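You operate a simulated robot arm through the tools that you are given. There is no shell and no other tool. Be economical: measure what you need, move in short steps, check, and stop when the job is done.

You are at the controls of a simulated two-armed robot. One attempt, no reset.

JOB
Put the black bolt on the fitting bench top away on the third green shelf from the top. Fetch the red gauge and set it on the press bench shelf. Take the blue rag on the press bench top and put it away on the drying bench top. Take the rags tin and put it in the parts carton. Take the black link and leave it on the orange wedge. Take the box labelled "o-ring set" from the stock bench top and leave it on top of the white gaskets carton. Open the plug drawer, take the green plug from there and put it on top of the globe valve, then shut the drawer. Put the orange rag on the drawer unit top away on the scrap bench top. Take the purple file and put it on the press bench top. Any order will do. Set down upright: black bolt, black link, green plug.

It is judged by the outcome, as a careful person would: the job done as asked, and still so three seconds after it is handed in. It fails if anything else is knocked over, pushed out of place, dropped, spilled or broken.

ROBOT AND FRAMES
Two 6-joint arms with two-finger parallel grippers on one trunk, on a base that drives. Base frame: it is fixed to the floor where the robot stands at the start and does not move with it; the origin is under the middle of the robot, x ahead of it, y to its left, z up. Readings come in m, rad, newtons and seconds.
The left shoulder is at the start at [0.28, 0.185, 1.005], the right one opposite. With the tool pointing down near the work surface each hand reaches from about 0.48 to 0.9 m from the robot's upright axis, wherever it stands, measured 20 degrees to its own side. Places, roughly: black bolt (4x3x6 cm) [0.5, -0.1, 0.9]; black link (5x6x9 cm) [3.6, 0.3, 0.9]; blue rag (9x5x3 cm) [0.5, -2.2, 0.9]; drying bench top [-1.3, 1, 0.9]; gaskets carton [3.25, 0.5, 1]; globe valve [1.25, 0, 0.75]; green box, yellow box [3.25, 0.5, 0.75]; green plug (4x4x6 cm) [5.9, 0, 0.7]; orange rag (9x5x3 cm) [5.8, -0.4, 0.8]; orange wedge [3.25, 0, 0.75]; parts carton (23x18 cm) [2.98, 2.36, 0.86]; plug drawer [5.9, -0.1, 0.7]; press bench shelf [0.3, -2, 0.2]; press bench top [0.3, -2, 0.9]; purple file (22x4x4 cm) [4.4, -1.9, 0.9]; rags tin [3, 0, 0.75]; red gauge [0.75, -2, 1]; scrap bench top [-1.3, -0.1, 0.8]; third green shelf [5.2, 4.3, 0.9]. Payload 1.57 kg a hand.
The tool frame of a hand sits at the grasp point between the pads (the TCP): z along the fingers, y along the line on which they close. The tips reach 0.03 m beyond it. The gripper opens to 0.08 m. The fingers are 0.017 m wide and 0.012 m thick; the gripper's body (0.04 by 0.082 m) begins 0.08 m behind the TCP.
Orientation is told as [roll, pitch, yaw] about the base's x, y, z axes, in that order, counted from this pose: with the fingers straight down and closing along the base's y, the tool's x points along the base's -x, its y along +y and its z along -z.

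CONTROLS
- The arms move only by the tool play_rows. It takes "left_plan", "right_plan" or both (then of equal length, played together; a hand with none holds still); each is a list of rows, each an object of numbers (a shift or turn left out is 0, a gripper value left out holds the last): "gripper": the finger opening in m, from 0 to 0.08; "tx", "ty", "tz": the shift along the base's x, y, z in m; "rx", "ry", "rz": the turn, a rotation vector about the base's x, y, z in rad. In form: [{"gripper": .., "tx": .., "ty": .., "tz": .., "rx": .., "ry": .., "rz": ..}, ...]. A call has 1 to 20 rows; each row is the pose to reach, as a shift and turn from the pose commanded when the call began. Each row takes 0.2 s and may step no farther than 0.05 m and 0.15 rad from the row before; otherwise, or with a gripper value out of range, the whole call is refused. A pose out of reach is approached as far as the arm can. The call stops where the force on the tool passes 40 N (or 10 N more than at its start, if that is more) or the arm is blocked; 0.2 s more then pass. The fingers move at their own pace (about 0.153 m/s each) and stop on an object; they squeeze with about 26 N. The grip force told is the motor's: it shows also when the fingers shut on nothing. Time passes only in rows, and 0.2 s behind the last, so rows that repeat a pose let the fingers close. The reply holds the time, the measured pose of the TCP, the force on the tool along the base axes, the opening and the grip force, in the units named above and with some noise, with the torque about the TCP (base axes, N m) and any sound that the robot's microphone picked up, and new pictures: "show" is both (left out), scene, wrist or none (wrist: the cameras of the hands that moved).
- Cameras (640 x 400 px; columns grow to the right, rows downward): "scene" is now at [0.1651, -0.0706, 1.4326]; the picture's right is [-1.00, -0.07, 0.00], its down [-0.06, 0.81, -0.58] and it looks along [0.04, -0.58, -0.82] (base axes); focal length 214 px, centre (320, 200). "left" rides on the left gripper at [0.072, 0.007, -0.122] in its tool frame; the picture's right is [-0.09, 1.00, 0.00], its down [-0.84, -0.08, -0.54] and it looks along [-0.54, -0.05, 0.84] (tool axes); focal length 238 px, centre (320, 200). "right" rides on the right gripper at [0.072, -0.007, -0.122] in its tool frame; the picture's right is [0.09, 1.00, 0.00], its down [-0.84, 0.08, -0.54] and it looks along [-0.54, 0.05, 0.84] (tool axes); focal length 238 px, centre (320, 200). There is no depth. A picture from a camera that has moved, and an enlarged one, comes with that camera's place and axes in the base frame and with its lens.
- lift_body(by): slides the trunk up (or, below 0, down) by that many m; the arms and the scene camera ride with it, the base frame stays. It gives what a move gives, with no picture.
- steer(legs): drives the robot by 1 to 6 legs, each [ahead, turn to the left] in m and rad, along the robot's own axes; the way and the turn of a leg run together, so that a leg with both is an arc; at most 1.5 m and 3.142 rad a leg. The arms and the cameras ride along, it lands a little off, and it stops where it bumps. It gives what a move gives, and a new picture of the scene camera.
- head_to(pan, tilt): turns the head with the scene camera to pan (to the left, within 1.501 rad either way) and tilt (down, from -0.506 to 1.204), counted from straight ahead of the robot. It gives what a move gives, and a new picture of the scene camera.
- inspect(camera, box): a new picture of the part [left, top, right, bottom] of that camera's present view, enlarged. No time passes.
- finish_job(): hands the job in; it is judged then, once.

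Work in short steps. Places have to be worked out from the pictures, the camera data and where the tool is seen: move nearer, look again, correct. Check each grasp and each placing, and mend what went wrong. You have 525 turns and 360 pictures in all, those below and enlarged ones among them. Open the grippers and draw the arms clear of the work before you hand the job in, unless the task says otherwise; then end with one line.

The tools are called after "Request:" as a command line: name --argument value ..., lists and objects as JSON in quotes. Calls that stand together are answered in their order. play_rows: Moves the arms, as the interface text tells. Its arguments: {"type":"object","properties":{"left_plan":{"type":"array","items":{"type":"object","properties":{"gripper":{"type":"number"},"tx":{"type":"number"},"ty":{"type":"number"},"tz":{"type":"number"},"rx":{"type":"number"},"ry":{"type":"number"},"rz":{"type":"number"}}}},"right_plan":{"type":"array","items":{"type":"object","properties":{"gripper":{"type":"number"},"tx":{"type":"number"},"ty":{"type":"number"},"tz":{"type":"number"},"rx":{"type":"number"},"ry":{"type":"number"},"rz":{"type":"number"}}}},"show":{"type":"string","enum":["both","scene","wrist","none"]}},"required":[]} The other tools are called the same way: lift_body (by) slides the trunk up or down; steer (legs) drives the base; head_to (pan, tilt) turns the head that bears the scene camera; inspect (camera, box) takes an enlarged picture of a part of a camera's view; finish_job () hands the job in.

At the start:

```text
time: 0.0
left_tool_pos: [0.5999, -0.1128, 1.0999]
left_orientation: [-0.001, 0.0, -0.001]
left_force: [1.2, 0.5, 0.4]
left_torque: [0.01, 0.01, 0.0]
left_opening: 0.0801
left_grasp_force: 0.0
right_tool_pos: [0.4154, -0.4525, 1.1478]
right_orientation: [0.0, 0.0, 0.001]
right_force: [0.7, 0.4, 0.3]
right_torque: [0.0, 0.0, -0.03]
right_opening: 0.08
right_grasp_force: 0.1
trunk travel left (down, up): [-0.7, 0.29]
robot x, y, heading: [0.0008, 0.002, 0.006]
head pan, tilt: [-1.499, 0.956]
```

scene: 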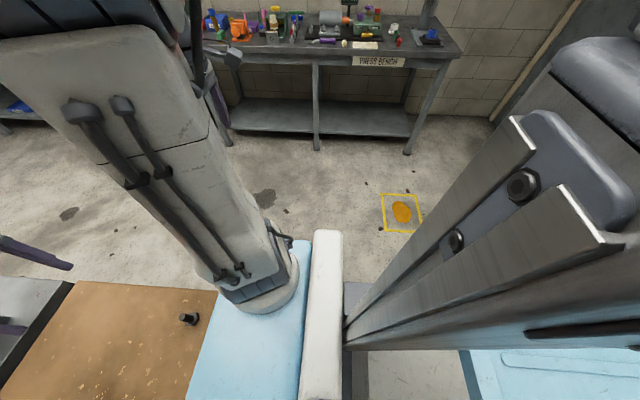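
right: 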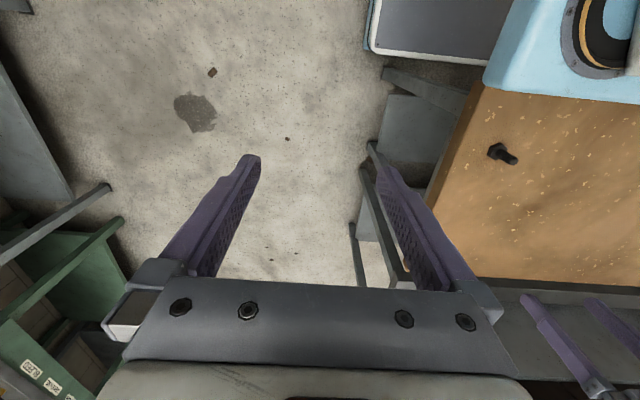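
left: 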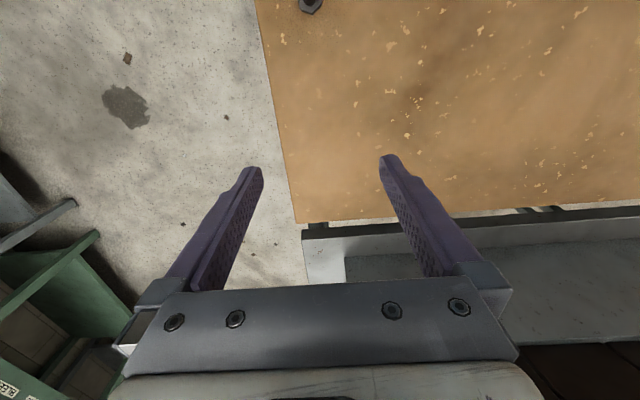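

I start by looking around from the starting position: straight ahead first.

Request:
head_to --pan 0 --tilt 0.5

Request:
head_to --pan 1.3 --tilt 0.4

Request:
head_to --pan -0.7 --tilt 0.4

```text
time: 1.6
left_tool_pos: [0.5998, -0.1132, 1.0983]
left_orientation: [0.0, -0.002, 0.0]
left_force: [0.1, 0.7, 0.4]
left_torque: [0.01, 0.01, -0.04]
left_opening: 0.0801
left_grasp_force: 0.0
right_tool_pos: [0.4164, -0.4528, 1.148]
right_orientation: [0.0, -0.001, 0.0]
right_force: [0.4, 0.5, 0.9]
right_torque: [0.01, 0.02, 0.01]
right_opening: 0.0799
right_grasp_force: 0.1
trunk travel left (down, up): [-0.7, 0.29]
robot x, y, heading: [0.0009, 0.0009, -0.003]
head pan, tilt: [0.0, 0.499]
camera scene: at [0.251, 0.0016, 1.4705], right [0.0, -1.0, 0.0], down [-0.48, 0.0, -0.88], along [0.88, 0.0, -0.48], focal length 214 px, centre (320, 200)
```

scene: 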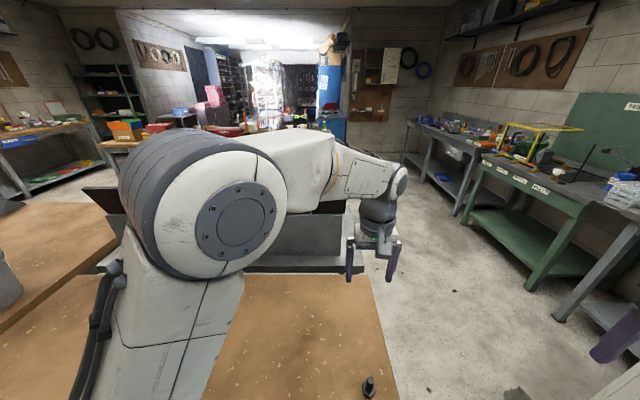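

```text
time: 3.1
left_tool_pos: [0.5998, -0.1128, 1.0979]
left_orientation: [-0.001, -0.001, 0.0]
left_force: [0.8, -0.5, -0.8]
left_torque: [0.03, 0.03, 0.0]
left_opening: 0.0799
left_grasp_force: 0.2
right_tool_pos: [0.4152, -0.4524, 1.1478]
right_orientation: [0.0, 0.001, 0.001]
right_force: [0.1, 0.3, 0.3]
right_torque: [-0.04, 0.02, 0.03]
right_opening: 0.0799
right_grasp_force: 0.1
trunk travel left (down, up): [-0.7, 0.29]
robot x, y, heading: [-0.0017, -0.0035, -0.0]
head pan, tilt: [1.3, 0.4]
camera scene: at [0.1848, 0.0909, 1.4797], right [0.96, -0.27, 0.0], down [-0.1, -0.37, -0.92], along [0.25, 0.89, -0.39], focal length 214 px, centre (320, 200)
```

scene: 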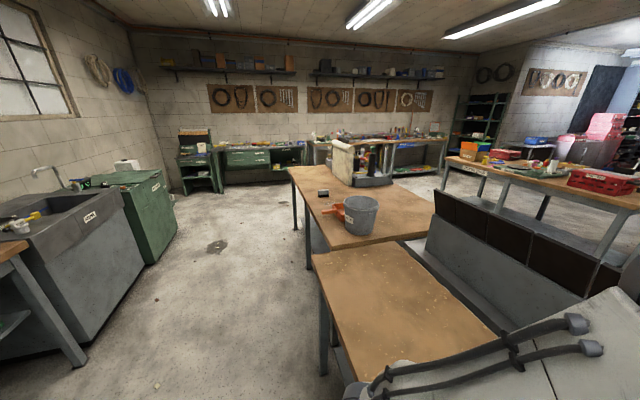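

```text
time: 5.0
left_tool_pos: [0.5985, -0.1124, 1.0996]
left_orientation: [0.001, 0.0, 0.0]
left_force: [-0.6, -0.7, 0.2]
left_torque: [0.04, 0.02, -0.02]
left_opening: 0.0801
left_grasp_force: 0.1
right_tool_pos: [0.4171, -0.4512, 1.1469]
right_orientation: [0.001, 0.0, 0.0]
right_force: [0.3, -1.0, 0.1]
right_torque: [0.0, 0.02, 0.0]
right_opening: 0.0799
right_grasp_force: 0.1
trunk travel left (down, up): [-0.7, 0.29]
robot x, y, heading: [-0.0004, 0.0009, 0.0]
head pan, tilt: [-0.7, 0.4]
camera scene: at [0.2309, -0.058, 1.4797], right [-0.64, -0.77, 0.0], down [-0.3, 0.25, -0.92], along [0.7, -0.59, -0.39], focal length 214 px, centre (320, 200)
```

scene: 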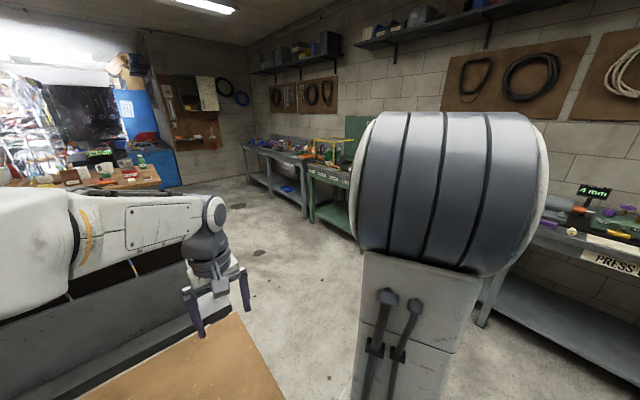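

The bolt stands with its head down, at about (0.467, -0.11). I back off slightly so it sits well within reach, then look down at it.

Request:
steer --legs '[[-0.1, 0]]'

Request:
head_to --pan -0.3 --tilt 0.9

Request:
inspect --camera "left" --box '[160, 0, 480, 200]'

```text
time: 6.2
left_tool_pos: [0.4985, -0.1106, 1.0985]
left_orientation: [0.001, 0.001, 0.0]
left_force: [0.6, 0.4, 0.2]
left_torque: [0.02, 0.02, 0.01]
left_opening: 0.08
left_grasp_force: 0.0
right_tool_pos: [0.3155, -0.4523, 1.1474]
right_orientation: [-0.001, 0.0, 0.002]
right_force: [0.3, 0.0, 0.2]
right_torque: [0.0, 0.0, 0.03]
right_opening: 0.0801
right_grasp_force: 0.1
trunk travel left (down, up): [-0.7, 0.29]
robot x, y, heading: [-0.0998, -0.0004, -0.001]
head pan, tilt: [-0.7, 0.4]
camera scene: at [0.1301, -0.0577, 1.4796], right [-0.64, -0.77, 0.0], down [-0.3, 0.25, -0.92], along [0.71, -0.59, -0.39], focal length 214 px, centre (320, 200)
```

scene: 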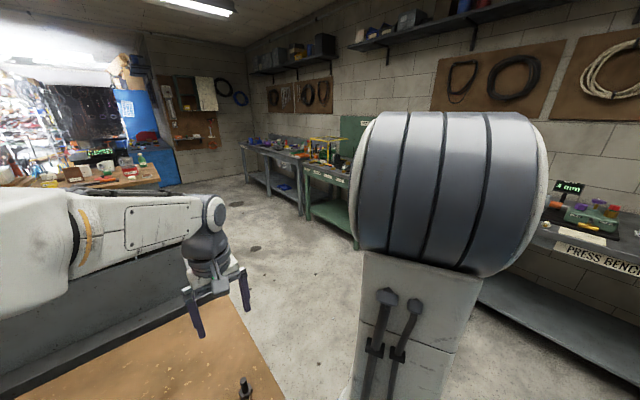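

```text
time: 7.1
left_tool_pos: [0.4977, -0.1113, 1.0999]
left_orientation: [0.0, -0.002, 0.001]
left_force: [0.0, 0.6, 0.9]
left_torque: [0.0, 0.02, 0.03]
left_opening: 0.08
left_grasp_force: 0.0
right_tool_pos: [0.3149, -0.4511, 1.147]
right_orientation: [0.0, 0.0, 0.002]
right_force: [0.3, 0.1, -0.2]
right_torque: [-0.01, 0.0, 0.0]
right_opening: 0.0798
right_grasp_force: 0.0
trunk travel left (down, up): [-0.7, 0.29]
robot x, y, heading: [-0.1029, -0.0021, 0.003]
head pan, tilt: [-0.3, 0.901]
camera scene: at [0.1307, -0.0204, 1.4368], right [-0.29, -0.96, 0.0], down [-0.75, 0.23, -0.62], along [0.59, -0.18, -0.78], focal length 214 px, centre (320, 200)
```

scene: 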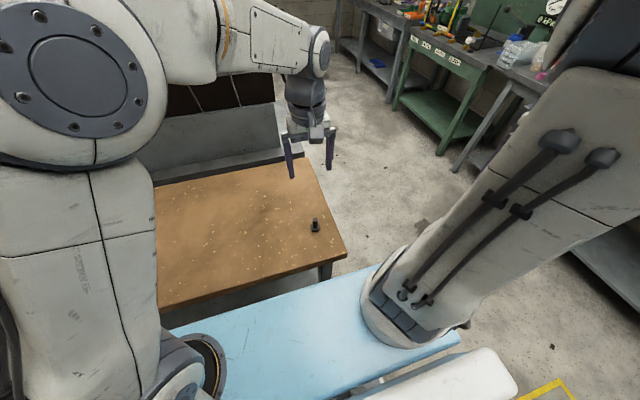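

```text
2.00 times, centred on (320, 100) of left
camera zoom: at [0.4275, -0.1049, 1.2211], right [0.09, 1.0, 0.0], down [0.84, -0.08, 0.54], along [0.54, -0.05, -0.84], focal length 477 px, centre (320, 400)
```

zoom: 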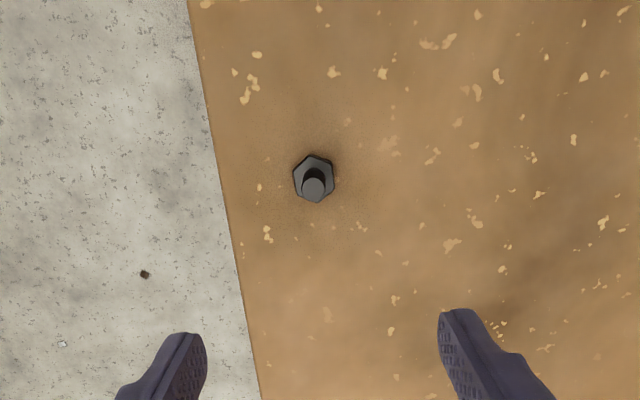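

The bolt is at about (0.478, -0.114). I move the left hand over it and down to z 0.96 to check.

Request:
play_rows --left_plan '[{"tx": -0.02, "ty": -0.003, "tz": -0.03}, {"tx": -0.02, "ty": -0.003, "tz": -0.07}, {"tx": -0.02, "ty": -0.003, "tz": -0.11}, {"tx": -0.02, "ty": -0.003, "tz": -0.14}, {"tx": -0.02, "ty": -0.003, "tz": -0.14}]' --show "both"

```text
time: 8.3
left_tool_pos: [0.4785, -0.1144, 0.9613]
left_orientation: [0.001, 0.002, 0.002]
left_force: [0.3, -0.2, -0.4]
left_torque: [-0.03, -0.01, -0.01]
left_opening: 0.0801
left_grasp_force: 0.0
right_tool_pos: [0.3154, -0.4512, 1.1481]
right_orientation: [-0.001, -0.001, 0.002]
right_force: [0.1, -0.1, 0.3]
right_torque: [-0.01, -0.02, -0.01]
right_opening: 0.0797
right_grasp_force: 0.2
trunk travel left (down, up): [-0.7, 0.29]
robot x, y, heading: [-0.1018, -0.0007, -0.006]
head pan, tilt: [-0.3, 0.901]
camera scene: at [0.1308, -0.0204, 1.4367], right [-0.29, -0.96, 0.0], down [-0.75, 0.23, -0.62], along [0.59, -0.18, -0.78], focal length 214 px, centre (320, 200)
camera left: at [0.408, -0.1081, 1.0825], right [0.09, 1.0, 0.0], down [0.84, -0.08, 0.54], along [0.54, -0.05, -0.84], focal length 238 px, centre (320, 200)
```

scene: 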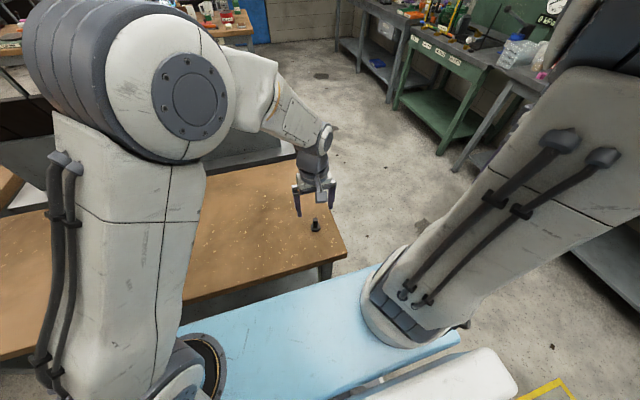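
left: 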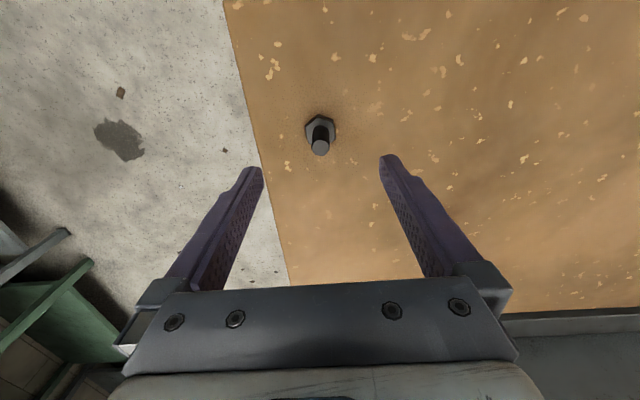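

Triangulation puts the tip near z 0.895 and the bench near 0.83. I descend to 0.88 and close on the shank.

Request:
play_rows --left_plan '[{"tz": -0.03}, {"tz": -0.06}, {"tz": -0.08}, {"tz": -0.08}, {"tz": -0.08, "gripper": 0.0}, {"tz": -0.08, "gripper": 0.0}, {"tz": -0.08, "gripper": 0.0}]' --show "wrist"

```text
time: 9.9
left_tool_pos: [0.4802, -0.1132, 0.8795]
left_orientation: [0.0, 0.0, 0.004]
left_force: [0.5, 0.2, 0.3]
left_torque: [0.0, 0.0, 0.01]
left_opening: 0.0272
left_grasp_force: 25.7
right_tool_pos: [0.3147, -0.4525, 1.1474]
right_orientation: [0.002, 0.002, 0.001]
right_force: [0.3, 0.4, 0.8]
right_torque: [-0.01, -0.03, 0.03]
right_opening: 0.08
right_grasp_force: 0.0
trunk travel left (down, up): [-0.7, 0.29]
robot x, y, heading: [-0.0974, -0.0008, 0.004]
head pan, tilt: [-0.3, 0.901]
camera left: at [0.4089, -0.1084, 1.0026], right [0.09, 1.0, 0.0], down [0.84, -0.08, 0.54], along [0.54, -0.05, -0.84], focal length 238 px, centre (320, 200)
```

left: 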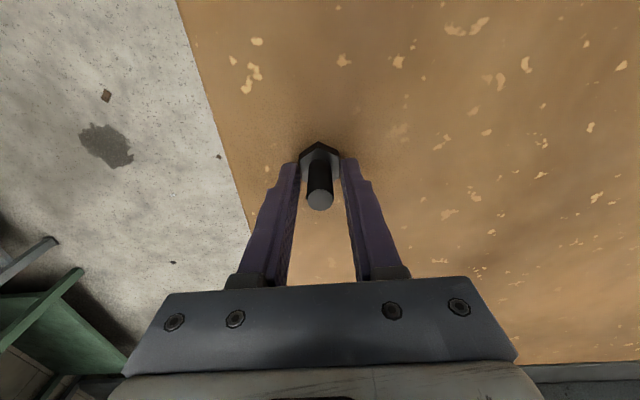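

The fingers caught the bolt's head. I open, rise 15 mm and grip the shank instead, then lift a little.

Request:
play_rows --left_plan '[{"gripper": 0.05}, {"tz": 0.008, "gripper": 0.05}, {"tz": 0.015}, {"tz": 0.015, "gripper": 0}, {"tz": 0.015, "gripper": 0}, {"tz": 0.03}, {"tz": 0.07}, {"tz": 0.07}]' --show "wrist"

```text
time: 11.7
left_tool_pos: [0.4777, -0.1155, 0.9497]
left_orientation: [-0.001, -0.001, 0.002]
left_force: [0.2, 0.1, -1.4]
left_torque: [-0.04, 0.01, -0.01]
left_opening: 0.0147
left_grasp_force: 25.7
right_tool_pos: [0.3148, -0.4503, 1.1466]
right_orientation: [0.0, 0.0, 0.001]
right_force: [0.5, -0.2, 0.1]
right_torque: [0.0, 0.02, -0.02]
right_opening: 0.0799
right_grasp_force: 0.1
trunk travel left (down, up): [-0.7, 0.29]
robot x, y, heading: [-0.0992, 0.0023, 0.0]
head pan, tilt: [-0.3, 0.901]
camera left: at [0.4074, -0.1086, 1.0717], right [0.09, 1.0, 0.0], down [0.84, -0.08, 0.54], along [0.54, -0.05, -0.84], focal length 238 px, centre (320, 200)
```

left: 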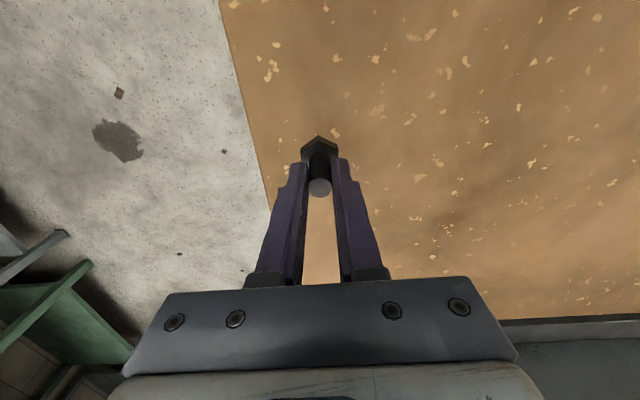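

The bolt is held by the shank. I raise it, back off and turn right toward the press bench.

Request:
play_rows --left_plan '[{"tz": 0.05}, {"tz": 0.1}, {"tz": 0.15, "ty": 0.03}, {"tz": 0.15, "ty": 0.08}, {"tz": 0.15, "ty": 0.13}, {"tz": 0.15, "ty": 0.18}, {"tz": 0.15, "ty": 0.23}]' --show "none"

Request:
steer --legs '[[-0.25, 0], [0, -1.57]]'

Request:
head_to --pan 0 --tilt 0.5

```text
refused: row 3 steps farther than a row can; nothing moved
```

```text
time: 17.4
left_tool_pos: [-0.4765, -0.578, 0.9501]
left_orientation: [0.001, 0.001, -1.586]
left_force: [-1.2, -1.0, -2.1]
left_torque: [-0.01, 0.01, -0.01]
left_opening: 0.0152
left_grasp_force: 25.9
right_tool_pos: [-0.8107, -0.4096, 1.1476]
right_orientation: [0.001, 0.0, -1.586]
right_force: [-0.1, -0.5, -0.2]
right_torque: [-0.04, 0.04, 0.0]
right_opening: 0.0801
right_grasp_force: 0.0
trunk travel left (down, up): [-0.7, 0.29]
robot x, y, heading: [-0.3481, -0.0, -1.583]
head pan, tilt: [-0.3, 0.901]
camera scene: at [-0.3779, -0.2303, 1.4367], right [-0.95, 0.31, 0.0], down [0.24, 0.75, -0.62], along [-0.19, -0.59, -0.78], focal length 214 px, centre (320, 200)
```

scene: 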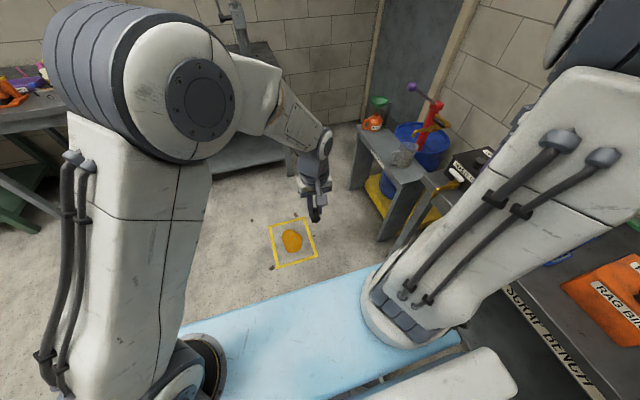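

```text
time: 18.2
left_tool_pos: [-0.4763, -0.5783, 0.9493]
left_orientation: [0.002, 0.0, -1.586]
left_force: [0.1, 0.8, -1.0]
left_torque: [-0.04, 0.02, -0.02]
left_opening: 0.015
left_grasp_force: 25.8
right_tool_pos: [-0.8115, -0.4085, 1.1472]
right_orientation: [-0.001, 0.001, -1.585]
right_force: [-0.3, -0.5, 0.5]
right_torque: [0.0, 0.03, 0.0]
right_opening: 0.0801
right_grasp_force: 0.1
trunk travel left (down, up): [-0.7, 0.29]
robot x, y, heading: [-0.3516, -0.0018, -1.583]
head pan, tilt: [0.0, 0.499]
camera scene: at [-0.3559, -0.2494, 1.4705], right [-1.0, 0.01, 0.0], down [0.01, 0.48, -0.88], along [-0.01, -0.88, -0.48], focal length 214 px, centre (320, 200)
```

scene: 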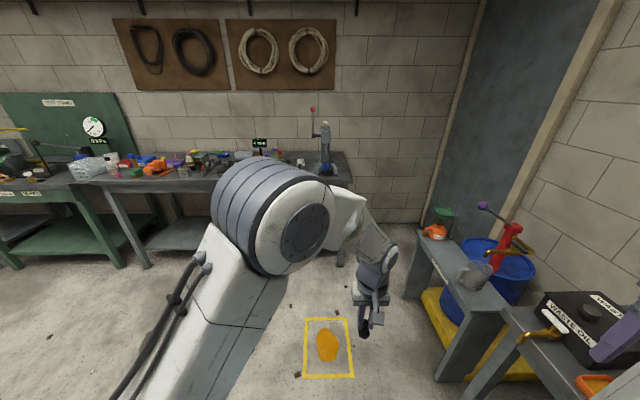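

I retract the left hand to its own side and raise it.

Request:
play_rows --left_plan '[{"tx": 0.03, "tz": 0.04}, {"tx": 0.06, "tz": 0.08}, {"tx": 0.09, "tz": 0.12}, {"tx": 0.12, "tz": 0.16}, {"tx": 0.15, "tz": 0.2}, {"tx": 0.19, "tz": 0.2}, {"tx": 0.23, "tz": 0.2}, {"tx": 0.27, "tz": 0.2}, {"tx": 0.31, "tz": 0.2}, {"tx": 0.35, "tz": 0.2}]' --show "scene"

Request:
steer --legs '[[0, 1.57], [0, -0.78]]'

```text
time: 20.4
left_tool_pos: [-0.1273, -0.5776, 1.1477]
left_orientation: [0.001, 0.0, -1.584]
left_force: [0.2, -0.6, -1.7]
left_torque: [0.01, -0.01, 0.0]
left_opening: 0.0151
left_grasp_force: 25.6
right_tool_pos: [-0.8114, -0.4099, 1.1477]
right_orientation: [0.001, 0.0, -1.585]
right_force: [0.0, 0.0, 0.9]
right_torque: [-0.01, -0.05, 0.01]
right_opening: 0.0799
right_grasp_force: 0.0
trunk travel left (down, up): [-0.7, 0.29]
robot x, y, heading: [-0.3545, -0.0024, -1.58]
head pan, tilt: [0.0, 0.499]
camera scene: at [-0.3558, -0.2494, 1.4705], right [-1.0, 0.01, 0.0], down [0.01, 0.48, -0.88], along [-0.01, -0.88, -0.48], focal length 214 px, centre (320, 200)
```

scene: 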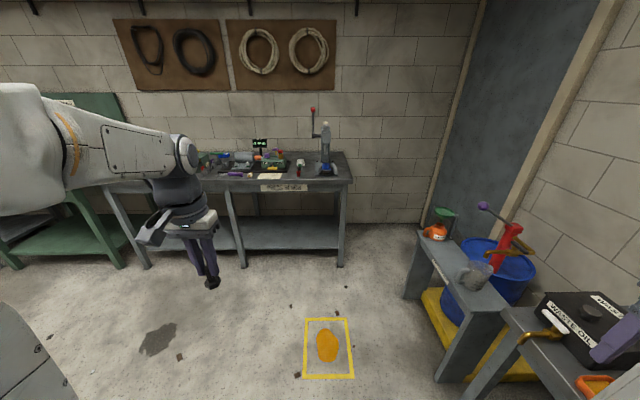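

```text
time: 26.7
left_tool_pos: [0.215, -0.2483, 1.1484]
left_orientation: [0.001, 0.0, -0.8]
left_force: [0.4, -0.2, -0.7]
left_torque: [0.0, -0.02, -0.01]
left_opening: 0.0144
left_grasp_force: 26.3
right_tool_pos: [-0.3851, -0.6145, 1.1479]
right_orientation: [0.0, -0.001, -0.799]
right_force: [0.8, 0.1, 0.2]
right_torque: [0.01, -0.02, 0.01]
right_opening: 0.08
right_grasp_force: 0.1
trunk travel left (down, up): [-0.7, 0.29]
robot x, y, heading: [-0.3509, 0.003, -0.798]
head pan, tilt: [0.0, 0.499]
camera scene: at [-0.1773, -0.1784, 1.4705], right [-0.72, -0.7, 0.0], down [-0.33, 0.34, -0.88], along [0.61, -0.63, -0.48], focal length 214 px, centre (320, 200)
```

scene: 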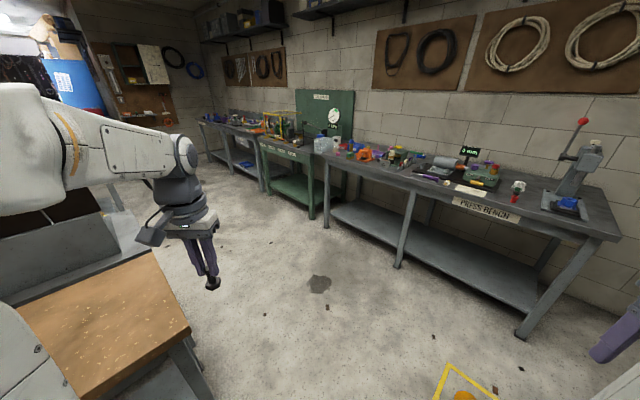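

I zoom in on the press bench to find the gauge and the rag.

Request:
inspect --camera "scene" --box '[310, 100, 570, 260]'

```text
2.46 times, centred on (440, 180) of scene
camera zoom: at [-0.1773, -0.1784, 1.4705], right [-0.72, -0.7, 0.0], down [-0.33, 0.34, -0.88], along [0.61, -0.63, -0.48], focal length 528 px, centre (25, 249)
```

zoom: 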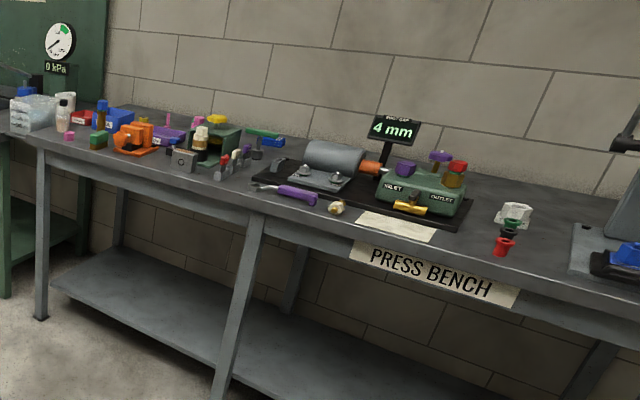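

The gauge isn't clear yet, so I drive around the fitting bench corner to a spot in front of the press bench at about (0.6, -1.2).

Request:
steer --legs '[[0, -0.772], [0.8, 0], [0, 1.17], [1.03, 0], [0, -1.17]]'

```text
time: 44.0
left_tool_pos: [0.8156, -1.8253, 1.1481]
left_orientation: [-0.001, 0.001, -1.571]
left_force: [-0.4, 0.2, -1.8]
left_torque: [-0.01, 0.03, 0.04]
left_opening: 0.0143
left_grasp_force: 25.9
right_tool_pos: [0.1318, -1.6672, 1.1473]
right_orientation: [0.001, 0.0, -1.571]
right_force: [0.1, 0.6, -0.4]
right_torque: [-0.03, -0.01, -0.01]
right_opening: 0.0801
right_grasp_force: 0.1
trunk travel left (down, up): [-0.7, 0.29]
robot x, y, heading: [0.5825, -1.2495, -1.571]
head pan, tilt: [0.0, 0.499]
camera scene: at [0.5823, -1.5002, 1.4705], right [-1.0, 0.0, 0.0], down [0.0, 0.48, -0.88], along [0.0, -0.88, -0.48], focal length 214 px, centre (320, 200)
```

scene: 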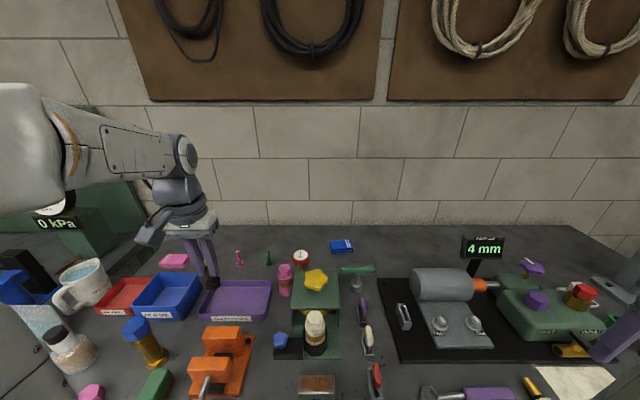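

I look down at the bench top for detail.

Request:
head_to --pan 0 --tilt 1.0

```text
time: 44.9
left_tool_pos: [0.816, -1.8247, 1.1487]
left_orientation: [0.0, -0.001, -1.571]
left_force: [0.3, -0.1, -1.3]
left_torque: [0.02, 0.03, 0.0]
left_opening: 0.0141
left_grasp_force: 26.0
right_tool_pos: [0.1308, -1.6677, 1.1477]
right_orientation: [0.001, 0.0, -1.572]
right_force: [0.3, -0.1, -0.3]
right_torque: [-0.04, 0.01, 0.05]
right_opening: 0.0801
right_grasp_force: 0.1
trunk travel left (down, up): [-0.7, 0.29]
robot x, y, heading: [0.5815, -1.2508, -1.571]
head pan, tilt: [0.0, 1.0]
camera scene: at [0.5823, -1.4789, 1.4295], right [-1.0, 0.0, 0.0], down [0.0, 0.84, -0.54], along [0.0, -0.54, -0.84], focal length 214 px, centre (320, 200)
```

scene: 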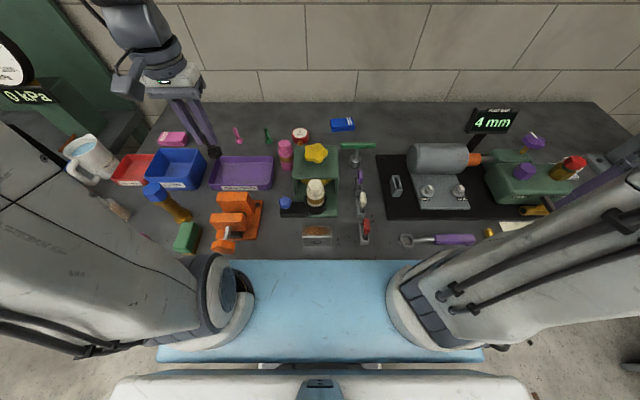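

I zoom in on the likely gauge (red round item near the rag).

Request:
inspect --camera "scene" --box '[220, 95, 380, 195]'

```text
4.00 times, centred on (300, 145) of scene
camera zoom: at [0.5823, -1.4789, 1.4295], right [-1.0, 0.0, 0.0], down [0.0, 0.84, -0.54], along [0.0, -0.54, -0.84], focal length 858 px, centre (400, 420)
```

zoom: 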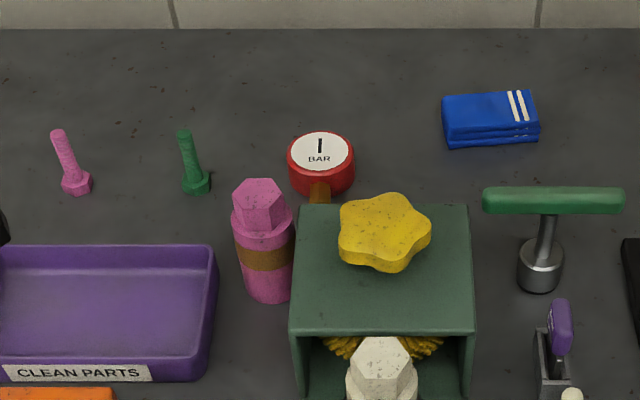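

The red "BAR" gauge lies face up at about (0.66, -2.12), and the blue rag is at (0.49, -2.22). I shift the robot about 0.15 m left (+x) and edge a bit closer, so the right hand can take both.

Request:
steer --legs '[[-0.3, 0], [0, 1.57], [0.13, 0], [0, -1.57], [0.35, 0]]'

```text
time: 57.2
left_tool_pos: [0.8599, -1.8625, 1.1538]
left_orientation: [0.003, -0.005, -1.666]
left_force: [-0.7, -0.3, -0.8]
left_torque: [0.02, 0.01, 0.02]
left_opening: 0.0141
left_grasp_force: 26.0
right_tool_pos: [0.1927, -1.64, 1.1483]
right_orientation: [0.005, -0.004, -1.665]
right_force: [-0.4, -0.1, -0.7]
right_torque: [0.03, -0.02, 0.04]
right_opening: 0.0799
right_grasp_force: 0.1
trunk travel left (down, up): [-0.7, 0.29]
robot x, y, heading: [0.6857, -1.2759, -1.662]
head pan, tilt: [0.0, 1.0]
stopped in leg 5: the robot was blocked; the commanded pose is now the measured one
camera scene: at [0.6594, -1.4933, 1.4318], right [-1.0, 0.09, 0.0], down [0.08, 0.83, -0.55], along [-0.05, -0.54, -0.84], focal length 214 px, centre (320, 200)
```

scene: 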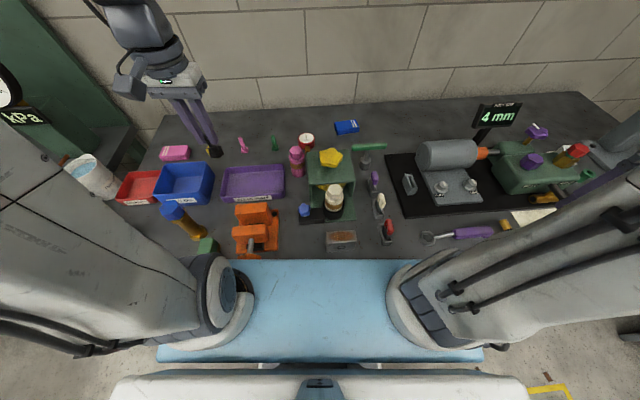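

The chassis touched the bench front edge. I back off 2 cm and straighten up, then check the gauge from the right wrist camera.

Request:
steer --legs '[[-0.03, 0.09]]'

Request:
play_rows --right_plan '[{"tx": 0.045}, {"tx": 0.09}, {"tx": 0.13, "ty": -0.02}, {"tx": 0.17, "ty": -0.04}, {"tx": 0.21, "ty": -0.06}, {"tx": 0.25, "ty": -0.08}, {"tx": 0.29, "ty": -0.1}, {"tx": 0.33, "ty": -0.12}, {"tx": 0.37, "ty": -0.14}, {"tx": 0.41, "ty": -0.17}, {"tx": 0.44, "ty": -0.2}, {"tx": 0.45, "ty": -0.24}, {"tx": 0.45, "ty": -0.28}]' --show "both"

```text
time: 58.1
left_tool_pos: [0.9163, -1.8237, 1.1477]
left_orientation: [-0.001, 0.001, -1.575]
left_force: [0.6, 0.5, -1.4]
left_torque: [0.0, -0.01, 0.02]
left_opening: 0.0141
left_grasp_force: 25.4
right_tool_pos: [0.2318, -1.6633, 1.1479]
right_orientation: [0.001, 0.0, -1.576]
right_force: [0.2, -0.3, 0.6]
right_torque: [0.02, 0.02, 0.01]
right_opening: 0.0798
right_grasp_force: 0.1
trunk travel left (down, up): [-0.7, 0.29]
robot x, y, heading: [0.6859, -1.2503, -1.568]
head pan, tilt: [0.0, 1.0]
camera scene: at [0.6849, -1.4776, 1.4295], right [-1.0, 0.0, 0.0], down [0.0, 0.84, -0.54], along [0.0, -0.54, -0.84], focal length 214 px, centre (320, 200)
```

scene: 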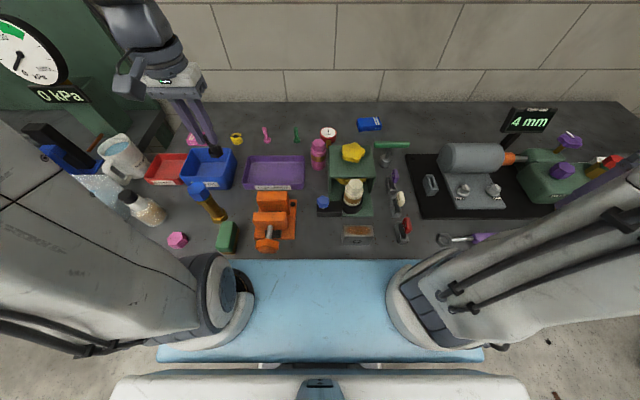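

```text
time: 60.9
left_tool_pos: [0.9166, -1.8236, 1.1483]
left_orientation: [-0.002, 0.003, -1.574]
left_force: [-0.1, -0.2, -0.6]
left_torque: [0.01, -0.01, -0.01]
left_opening: 0.0143
left_grasp_force: 26.3
right_tool_pos: [0.6831, -1.9397, 1.1476]
right_orientation: [0.002, 0.001, -1.574]
right_force: [-0.8, 0.7, 0.2]
right_torque: [-0.05, 0.02, 0.02]
right_opening: 0.08
right_grasp_force: 0.1
right hand out of reach, approached as far as the arm can: row 3, 4, 5, 6
trunk travel left (down, up): [-0.7, 0.29]
robot x, y, heading: [0.6851, -1.2485, -1.57]
head pan, tilt: [0.0, 1.0]
camera scene: at [0.6853, -1.4773, 1.4294], right [-1.0, 0.0, 0.0], down [0.0, 0.84, -0.54], along [0.0, -0.54, -0.84], focal length 214 px, centre (320, 200)
camera right: at [0.6751, -1.8675, 1.2702], right [1.0, 0.09, 0.0], down [0.07, -0.84, 0.54], along [0.05, -0.54, -0.84], focal length 238 px, centre (320, 200)
```

scene: 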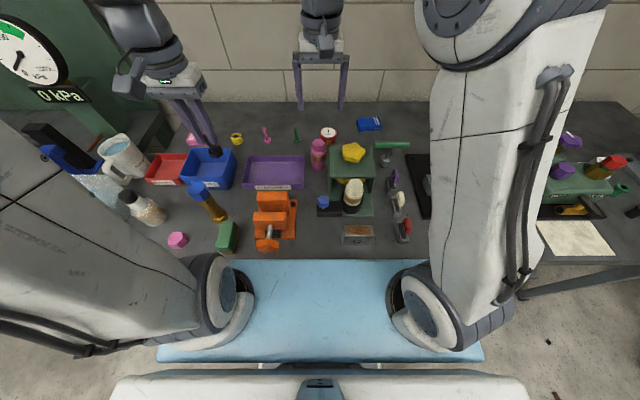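
right: 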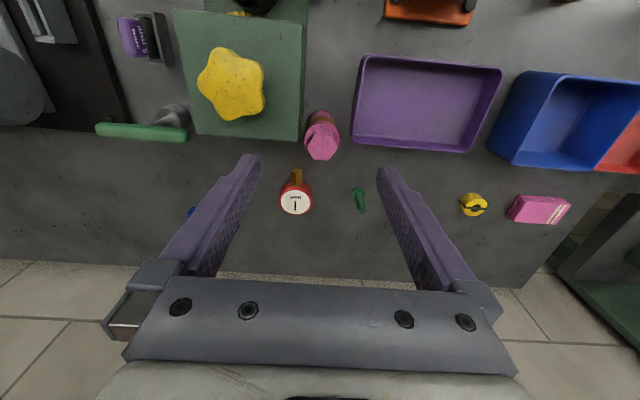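

I zoom in on the gauge from both cameras to judge its shape.

Request:
inspect --camera "right" --box '[256, 150, 336, 230]'

Request:
inspect --camera "scene" --box '[298, 106, 358, 156]'

```text
5.00 times, centred on (296, 190) of right
camera zoom: at [0.6751, -1.8675, 1.2702], right [1.0, 0.09, 0.0], down [0.07, -0.84, 0.54], along [0.05, -0.54, -0.84], focal length 1192 px, centre (440, 250)
```

zoom: 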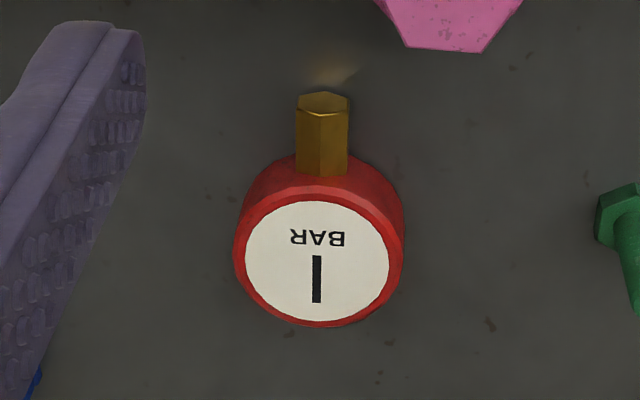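

```text
8.00 times, centred on (328, 131) of scene
camera zoom: at [0.6853, -1.4773, 1.4294], right [-1.0, 0.0, 0.0], down [0.0, 0.84, -0.54], along [0.0, -0.54, -0.84], focal length 1716 px, centre (256, 752)
```

zoom: 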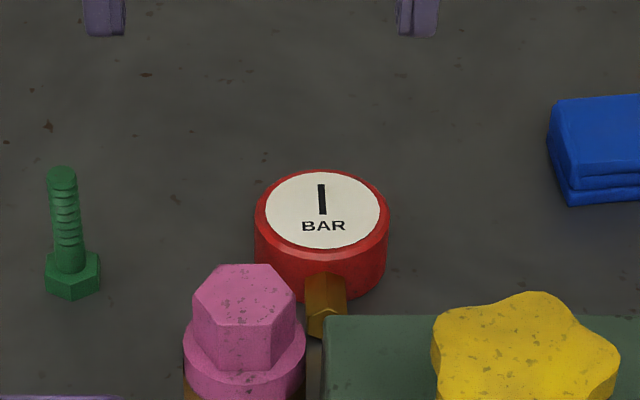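

The gauge lies face up with a 6 cm disc centred at about (0.653, -2.113), its face at z ≈ 0.895. I bring the right hand over it with the fingers closing along x.

Request:
play_rows --right_plan '[{"tx": -0.03, "ty": -0.03}, {"tx": -0.03, "ty": -0.07}, {"tx": -0.03, "ty": -0.11}, {"tx": -0.03, "ty": -0.15}, {"tx": -0.03, "ty": -0.173}, {"tx": -0.03, "ty": -0.173, "tz": -0.05}, {"tx": -0.03, "ty": -0.173, "tz": -0.1}, {"tx": -0.03, "ty": -0.173, "tz": -0.14}, {"tx": -0.03, "ty": -0.173, "tz": -0.18}]' --show "both"

```text
time: 62.9
left_tool_pos: [0.9167, -1.8239, 1.1486]
left_orientation: [-0.001, 0.002, -1.575]
left_force: [0.3, 0.2, -1.3]
left_torque: [0.02, -0.02, -0.02]
left_opening: 0.0143
left_grasp_force: 26.2
right_tool_pos: [0.6538, -2.125, 0.9637]
right_orientation: [-0.001, 0.003, -1.573]
right_force: [0.2, -0.5, -0.3]
right_torque: [0.0, 0.01, 0.01]
right_opening: 0.0799
right_grasp_force: 0.1
right hand out of reach, approached as far as the arm can: row 4, 5, 6, 7, 9
trunk travel left (down, up): [-0.7, 0.29]
robot x, y, heading: [0.687, -1.2517, -1.571]
head pan, tilt: [0.0, 1.0]
camera scene: at [0.6853, -1.4774, 1.4295], right [-1.0, 0.0, 0.0], down [0.0, 0.84, -0.54], along [0.0, -0.54, -0.84], focal length 214 px, centre (320, 200)
camera right: at [0.6452, -2.0532, 1.0883], right [1.0, 0.09, 0.0], down [0.07, -0.84, 0.54], along [0.05, -0.54, -0.84], focal length 238 px, centre (320, 200)
```

scene: 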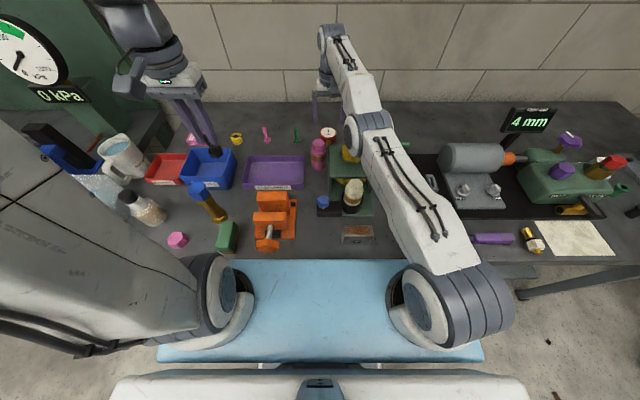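
right: 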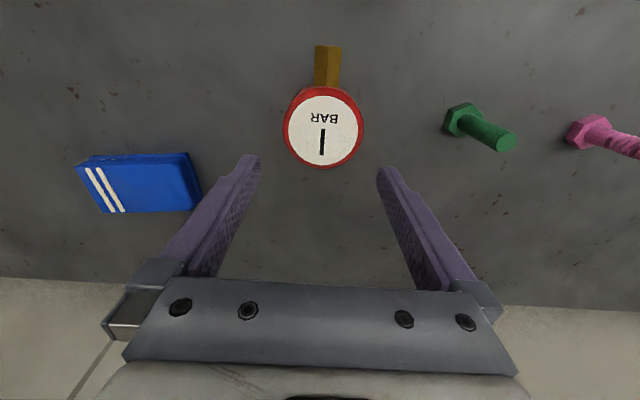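

Good alignment; the disc centre is at y ≈ -2.108. I descend with a slight outward tilt to stay in reach, watching the force.

Request:
play_rows --right_plan '[{"ty": 0.012, "tz": -0.015, "rx": -0.1}, {"ty": 0.015, "tz": -0.03, "rx": -0.2}, {"ty": 0.015, "tz": -0.045, "rx": -0.25}, {"ty": 0.015, "tz": -0.06, "rx": -0.25}, {"ty": 0.015, "tz": -0.068, "rx": -0.25}]' --show "both"

```text
time: 64.1
left_tool_pos: [0.9161, -1.8242, 1.1469]
left_orientation: [-0.001, 0.002, -1.573]
left_force: [0.2, 0.0, -1.0]
left_torque: [0.03, 0.03, 0.0]
left_opening: 0.0142
left_grasp_force: 25.8
right_tool_pos: [0.6763, -2.1796, 0.9209]
right_orientation: [0.002, -0.248, -1.574]
right_force: [0.2, 0.4, -0.4]
right_torque: [-0.03, 0.01, 0.01]
right_opening: 0.0801
right_grasp_force: 0.0
right hand out of reach, approached as far as the arm can: row 1, 2, 3, 4, 5
trunk travel left (down, up): [-0.7, 0.29]
robot x, y, heading: [0.6841, -1.2502, -1.574]
head pan, tilt: [0.0, 1.0]
camera scene: at [0.6853, -1.4775, 1.4295], right [-1.0, 0.0, 0.0], down [0.0, 0.84, -0.54], along [0.0, -0.54, -0.84], focal length 214 px, centre (320, 200)
camera right: at [0.6681, -2.0797, 1.0229], right [1.0, 0.09, -0.02], down [0.07, -0.68, 0.73], along [0.05, -0.73, -0.68], focal length 238 px, centre (320, 200)
```

scene: 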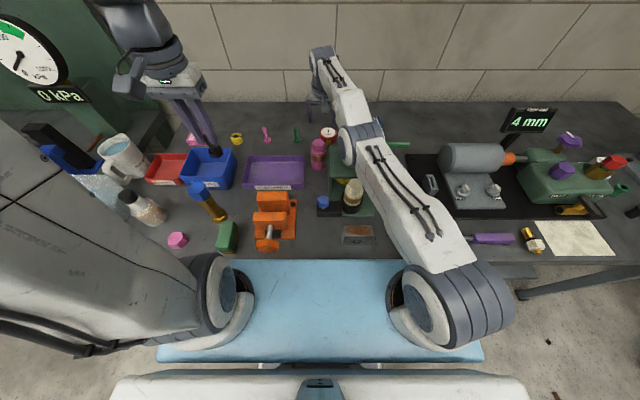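
right: 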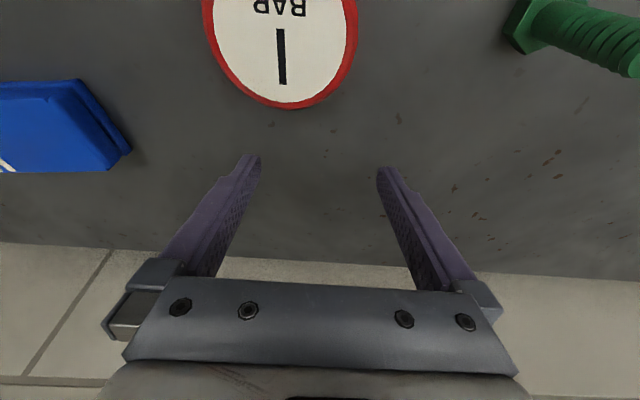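

The arm overshot outward in an odd configuration. I back the hand up and inward, untilted, and see whether it tracks.

Request:
play_rows --right_plan '[{"tz": 0.03, "ty": 0.03, "tx": -0.01}, {"tz": 0.04, "ty": 0.06, "tx": -0.02}, {"tz": 0.04, "ty": 0.075, "tx": -0.022}, {"tz": 0.04, "ty": 0.075, "tx": -0.022}, {"tz": 0.04, "ty": 0.075, "tx": -0.022}]' --show "none"

Request:
play_rows --right_plan '[{"tz": 0}, {"tz": 0}]' --show "none"

```text
time: 65.3
left_tool_pos: [0.917, -1.8223, 1.1488]
left_orientation: [0.001, 0.001, -1.575]
left_force: [0.8, -0.9, -1.0]
left_torque: [0.02, -0.01, 0.02]
left_opening: 0.0143
left_grasp_force: 26.3
right_tool_pos: [0.6725, -2.1755, 0.9718]
right_orientation: [0.0, -0.246, -1.574]
right_force: [-0.2, 0.5, -0.1]
right_torque: [-0.01, 0.06, -0.01]
right_opening: 0.08
right_grasp_force: 0.0
right hand out of reach, approached as far as the arm can: row 1, 2, 3, 4, 5
trunk travel left (down, up): [-0.7, 0.29]
robot x, y, heading: [0.6849, -1.2497, -1.579]
head pan, tilt: [0.0, 1.0]
```

```text
time: 65.9
left_tool_pos: [0.917, -1.8235, 1.1487]
left_orientation: [0.001, 0.001, -1.574]
left_force: [-0.7, -0.4, -2.0]
left_torque: [0.02, 0.0, 0.0]
left_opening: 0.0143
left_grasp_force: 26.7
right_tool_pos: [0.6723, -2.1755, 0.9704]
right_orientation: [0.002, -0.246, -1.574]
right_force: [-0.4, 0.3, 0.3]
right_torque: [0.0, 0.04, 0.02]
right_opening: 0.0797
right_grasp_force: 0.0
trunk travel left (down, up): [-0.7, 0.29]
robot x, y, heading: [0.6897, -1.2486, -1.572]
head pan, tilt: [0.0, 1.0]
```

The elbow seems stuck straight. I try pulling back farther and upward to unbend it.

Request:
play_rows --right_plan '[{"ty": 0.045}, {"ty": 0.09}, {"ty": 0.13, "tx": 0.02}, {"ty": 0.17, "tx": 0.03}, {"ty": 0.2, "tx": 0.03}, {"ty": 0.23, "tx": 0.03}, {"ty": 0.25, "tx": 0.03}]' --show "both"

```text
time: 67.5
left_tool_pos: [0.9175, -1.8242, 1.1491]
left_orientation: [-0.001, 0.001, -1.575]
left_force: [1.0, -0.4, -1.6]
left_torque: [0.01, 0.0, 0.0]
left_opening: 0.0143
left_grasp_force: 26.3
right_tool_pos: [0.7323, -2.1502, 0.9904]
right_orientation: [-0.001, -0.245, -1.575]
right_force: [0.4, -0.3, 0.2]
right_torque: [0.0, 0.04, 0.0]
right_opening: 0.08
right_grasp_force: 0.2
right hand out of reach, approached as far as the arm can: row 1, 2, 3, 4, 5, 6, 7
trunk travel left (down, up): [-0.7, 0.29]
robot x, y, heading: [0.6848, -1.2483, -1.57]
head pan, tilt: [0.0, 1.0]
camera scene: at [0.6853, -1.4775, 1.4294], right [-1.0, 0.0, 0.0], down [0.0, 0.84, -0.54], along [0.0, -0.54, -0.84], focal length 214 px, centre (320, 200)
camera right: at [0.7245, -2.0516, 1.0921], right [1.0, 0.09, -0.02], down [0.07, -0.68, 0.73], along [0.05, -0.73, -0.68], focal length 238 px, centre (320, 200)
```

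scene: 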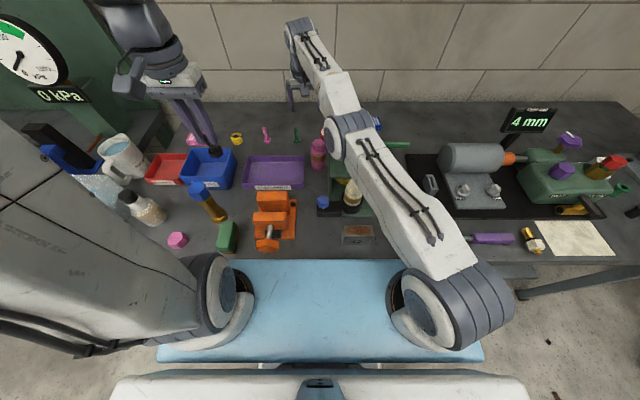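
right: 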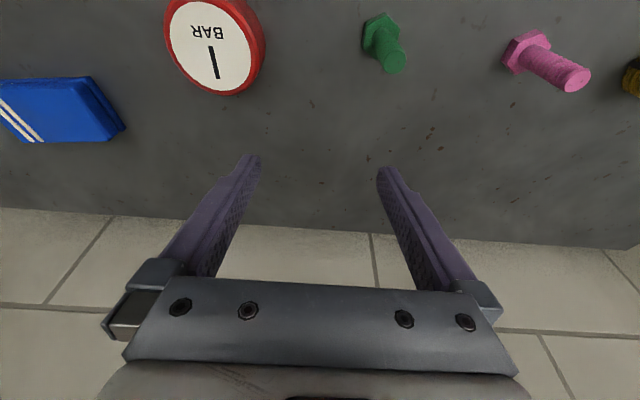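

Still stuck at the singularity. Vertical moves should flex the elbow, so I try a vertical move combined with pulling back.

Request:
play_rows --right_plan '[{"tz": -0.03}, {"tz": -0.06}, {"tz": -0.06, "ty": 0.04}, {"tz": -0.02, "ty": 0.08}, {"tz": 0.02, "ty": 0.11}, {"tz": 0.06, "ty": 0.13}]' --show "none"

```text
refused: row 4 steps farther than a row can; nothing moved
```

Request:
play_rows --right_plan '[{"tz": -0.03}, {"tz": -0.06}, {"tz": -0.06, "ty": 0.04}, {"tz": -0.03, "ty": 0.07}, {"tz": 0.01, "ty": 0.1}, {"tz": 0.05, "ty": 0.13}]' --show "none"

```text
time: 68.9
left_tool_pos: [0.9172, -1.8245, 1.1469]
left_orientation: [0.0, 0.002, -1.574]
left_force: [-0.2, -0.1, -1.2]
left_torque: [0.05, -0.03, 0.03]
left_opening: 0.0143
left_grasp_force: 26.2
right_tool_pos: [0.7642, -2.1305, 1.0229]
right_orientation: [0.0, -0.245, -1.576]
right_force: [0.1, -0.7, -0.4]
right_torque: [0.03, 0.0, -0.01]
right_opening: 0.0798
right_grasp_force: 0.1
right hand out of reach, approached as far as the arm can: row 1, 2, 3, 4, 5, 6
trunk travel left (down, up): [-0.7, 0.29]
robot x, y, heading: [0.6854, -1.2478, -1.575]
head pan, tilt: [0.0, 1.0]
```

I suspect the commanded pose has wandered too close in. I command it back out 0.25 m and up, then see whether it locks on.

Request:
play_rows --right_plan '[{"ty": -0.04, "tx": -0.02}, {"ty": -0.08, "tx": -0.04}, {"ty": -0.12, "tx": -0.06}, {"ty": -0.16, "tx": -0.08}, {"ty": -0.2, "tx": -0.1}, {"ty": -0.24, "tx": -0.1, "tz": 0.03}, {"ty": -0.24, "tx": -0.1, "tz": 0.06}]' --show "scene"

```text
time: 70.5
left_tool_pos: [0.9173, -1.8234, 1.1485]
left_orientation: [0.001, 0.001, -1.574]
left_force: [0.1, 0.4, -1.1]
left_torque: [0.0, -0.01, 0.01]
left_opening: 0.0143
left_grasp_force: 25.7
right_tool_pos: [0.6215, -2.18, 1.0287]
right_orientation: [0.001, -0.248, -1.573]
right_force: [0.1, 0.2, -0.6]
right_torque: [0.01, -0.01, 0.0]
right_opening: 0.0801
right_grasp_force: 0.0
right hand out of reach, approached as far as the arm can: row 1, 2, 3, 4, 5, 6, 7
trunk travel left (down, up): [-0.7, 0.29]
robot x, y, heading: [0.6842, -1.2499, -1.572]
head pan, tilt: [0.0, 1.0]
camera scene: at [0.6851, -1.4776, 1.4294], right [-1.0, 0.0, 0.0], down [0.0, 0.84, -0.54], along [0.0, -0.54, -0.84], focal length 214 px, centre (320, 200)
```

scene: 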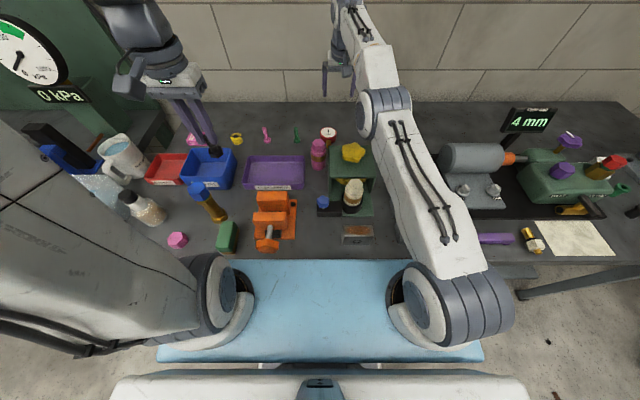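

I try a large upward move, which is safe, to flex the elbow.

Request:
play_rows --right_plan '[{"tz": 0.05}, {"tz": 0.1}, {"tz": 0.15}, {"tz": 0.2}, {"tz": 0.25}, {"tz": 0.25, "rx": 0.1}, {"tz": 0.25, "rx": 0.2}, {"tz": 0.25, "rx": 0.25}]' --show "scene"

```text
time: 72.3
left_tool_pos: [0.9174, -1.8241, 1.147]
left_orientation: [0.001, 0.003, -1.574]
left_force: [-1.2, 0.4, -1.3]
left_torque: [0.03, 0.01, 0.0]
left_opening: 0.0143
left_grasp_force: 25.7
right_tool_pos: [0.5987, -2.0568, 1.2343]
right_orientation: [0.003, -0.106, -1.574]
right_force: [0.0, -0.4, -1.0]
right_torque: [0.03, 0.02, 0.0]
right_opening: 0.0796
right_grasp_force: 0.0
right hand out of reach, approached as far as the arm can: row 1, 2, 3, 4, 5, 6, 7, 8
trunk travel left (down, up): [-0.7, 0.29]
robot x, y, heading: [0.6862, -1.251, -1.571]
head pan, tilt: [0.0, 1.0]
camera scene: at [0.6853, -1.4779, 1.4294], right [-1.0, 0.0, 0.0], down [0.0, 0.84, -0.54], along [0.0, -0.54, -0.84], focal length 214 px, centre (320, 200)
```

scene: 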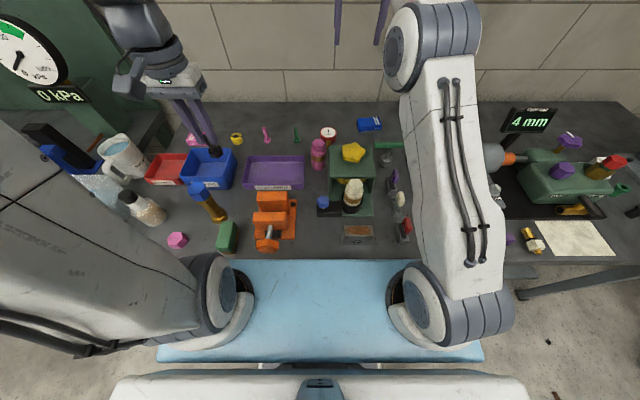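

It is unbending. I hold and let it settle, coming slightly down.

Request:
play_rows --right_plan '[{"tz": -0.04}, {"tz": -0.06}, {"tz": -0.06}, {"tz": -0.06}, {"tz": -0.06}]' --show "none"

```text
time: 73.5
left_tool_pos: [0.9171, -1.823, 1.1482]
left_orientation: [0.0, 0.002, -1.574]
left_force: [-0.5, -0.3, -0.9]
left_torque: [0.0, 0.03, 0.03]
left_opening: 0.014
left_grasp_force: 25.8
right_tool_pos: [0.5986, -2.0599, 1.1703]
right_orientation: [0.001, -0.109, -1.575]
right_force: [0.2, -0.4, 0.3]
right_torque: [-0.01, -0.02, 0.02]
right_opening: 0.08
right_grasp_force: 0.1
trunk travel left (down, up): [-0.7, 0.29]
robot x, y, heading: [0.6867, -1.2486, -1.572]
head pan, tilt: [0.0, 1.0]
```

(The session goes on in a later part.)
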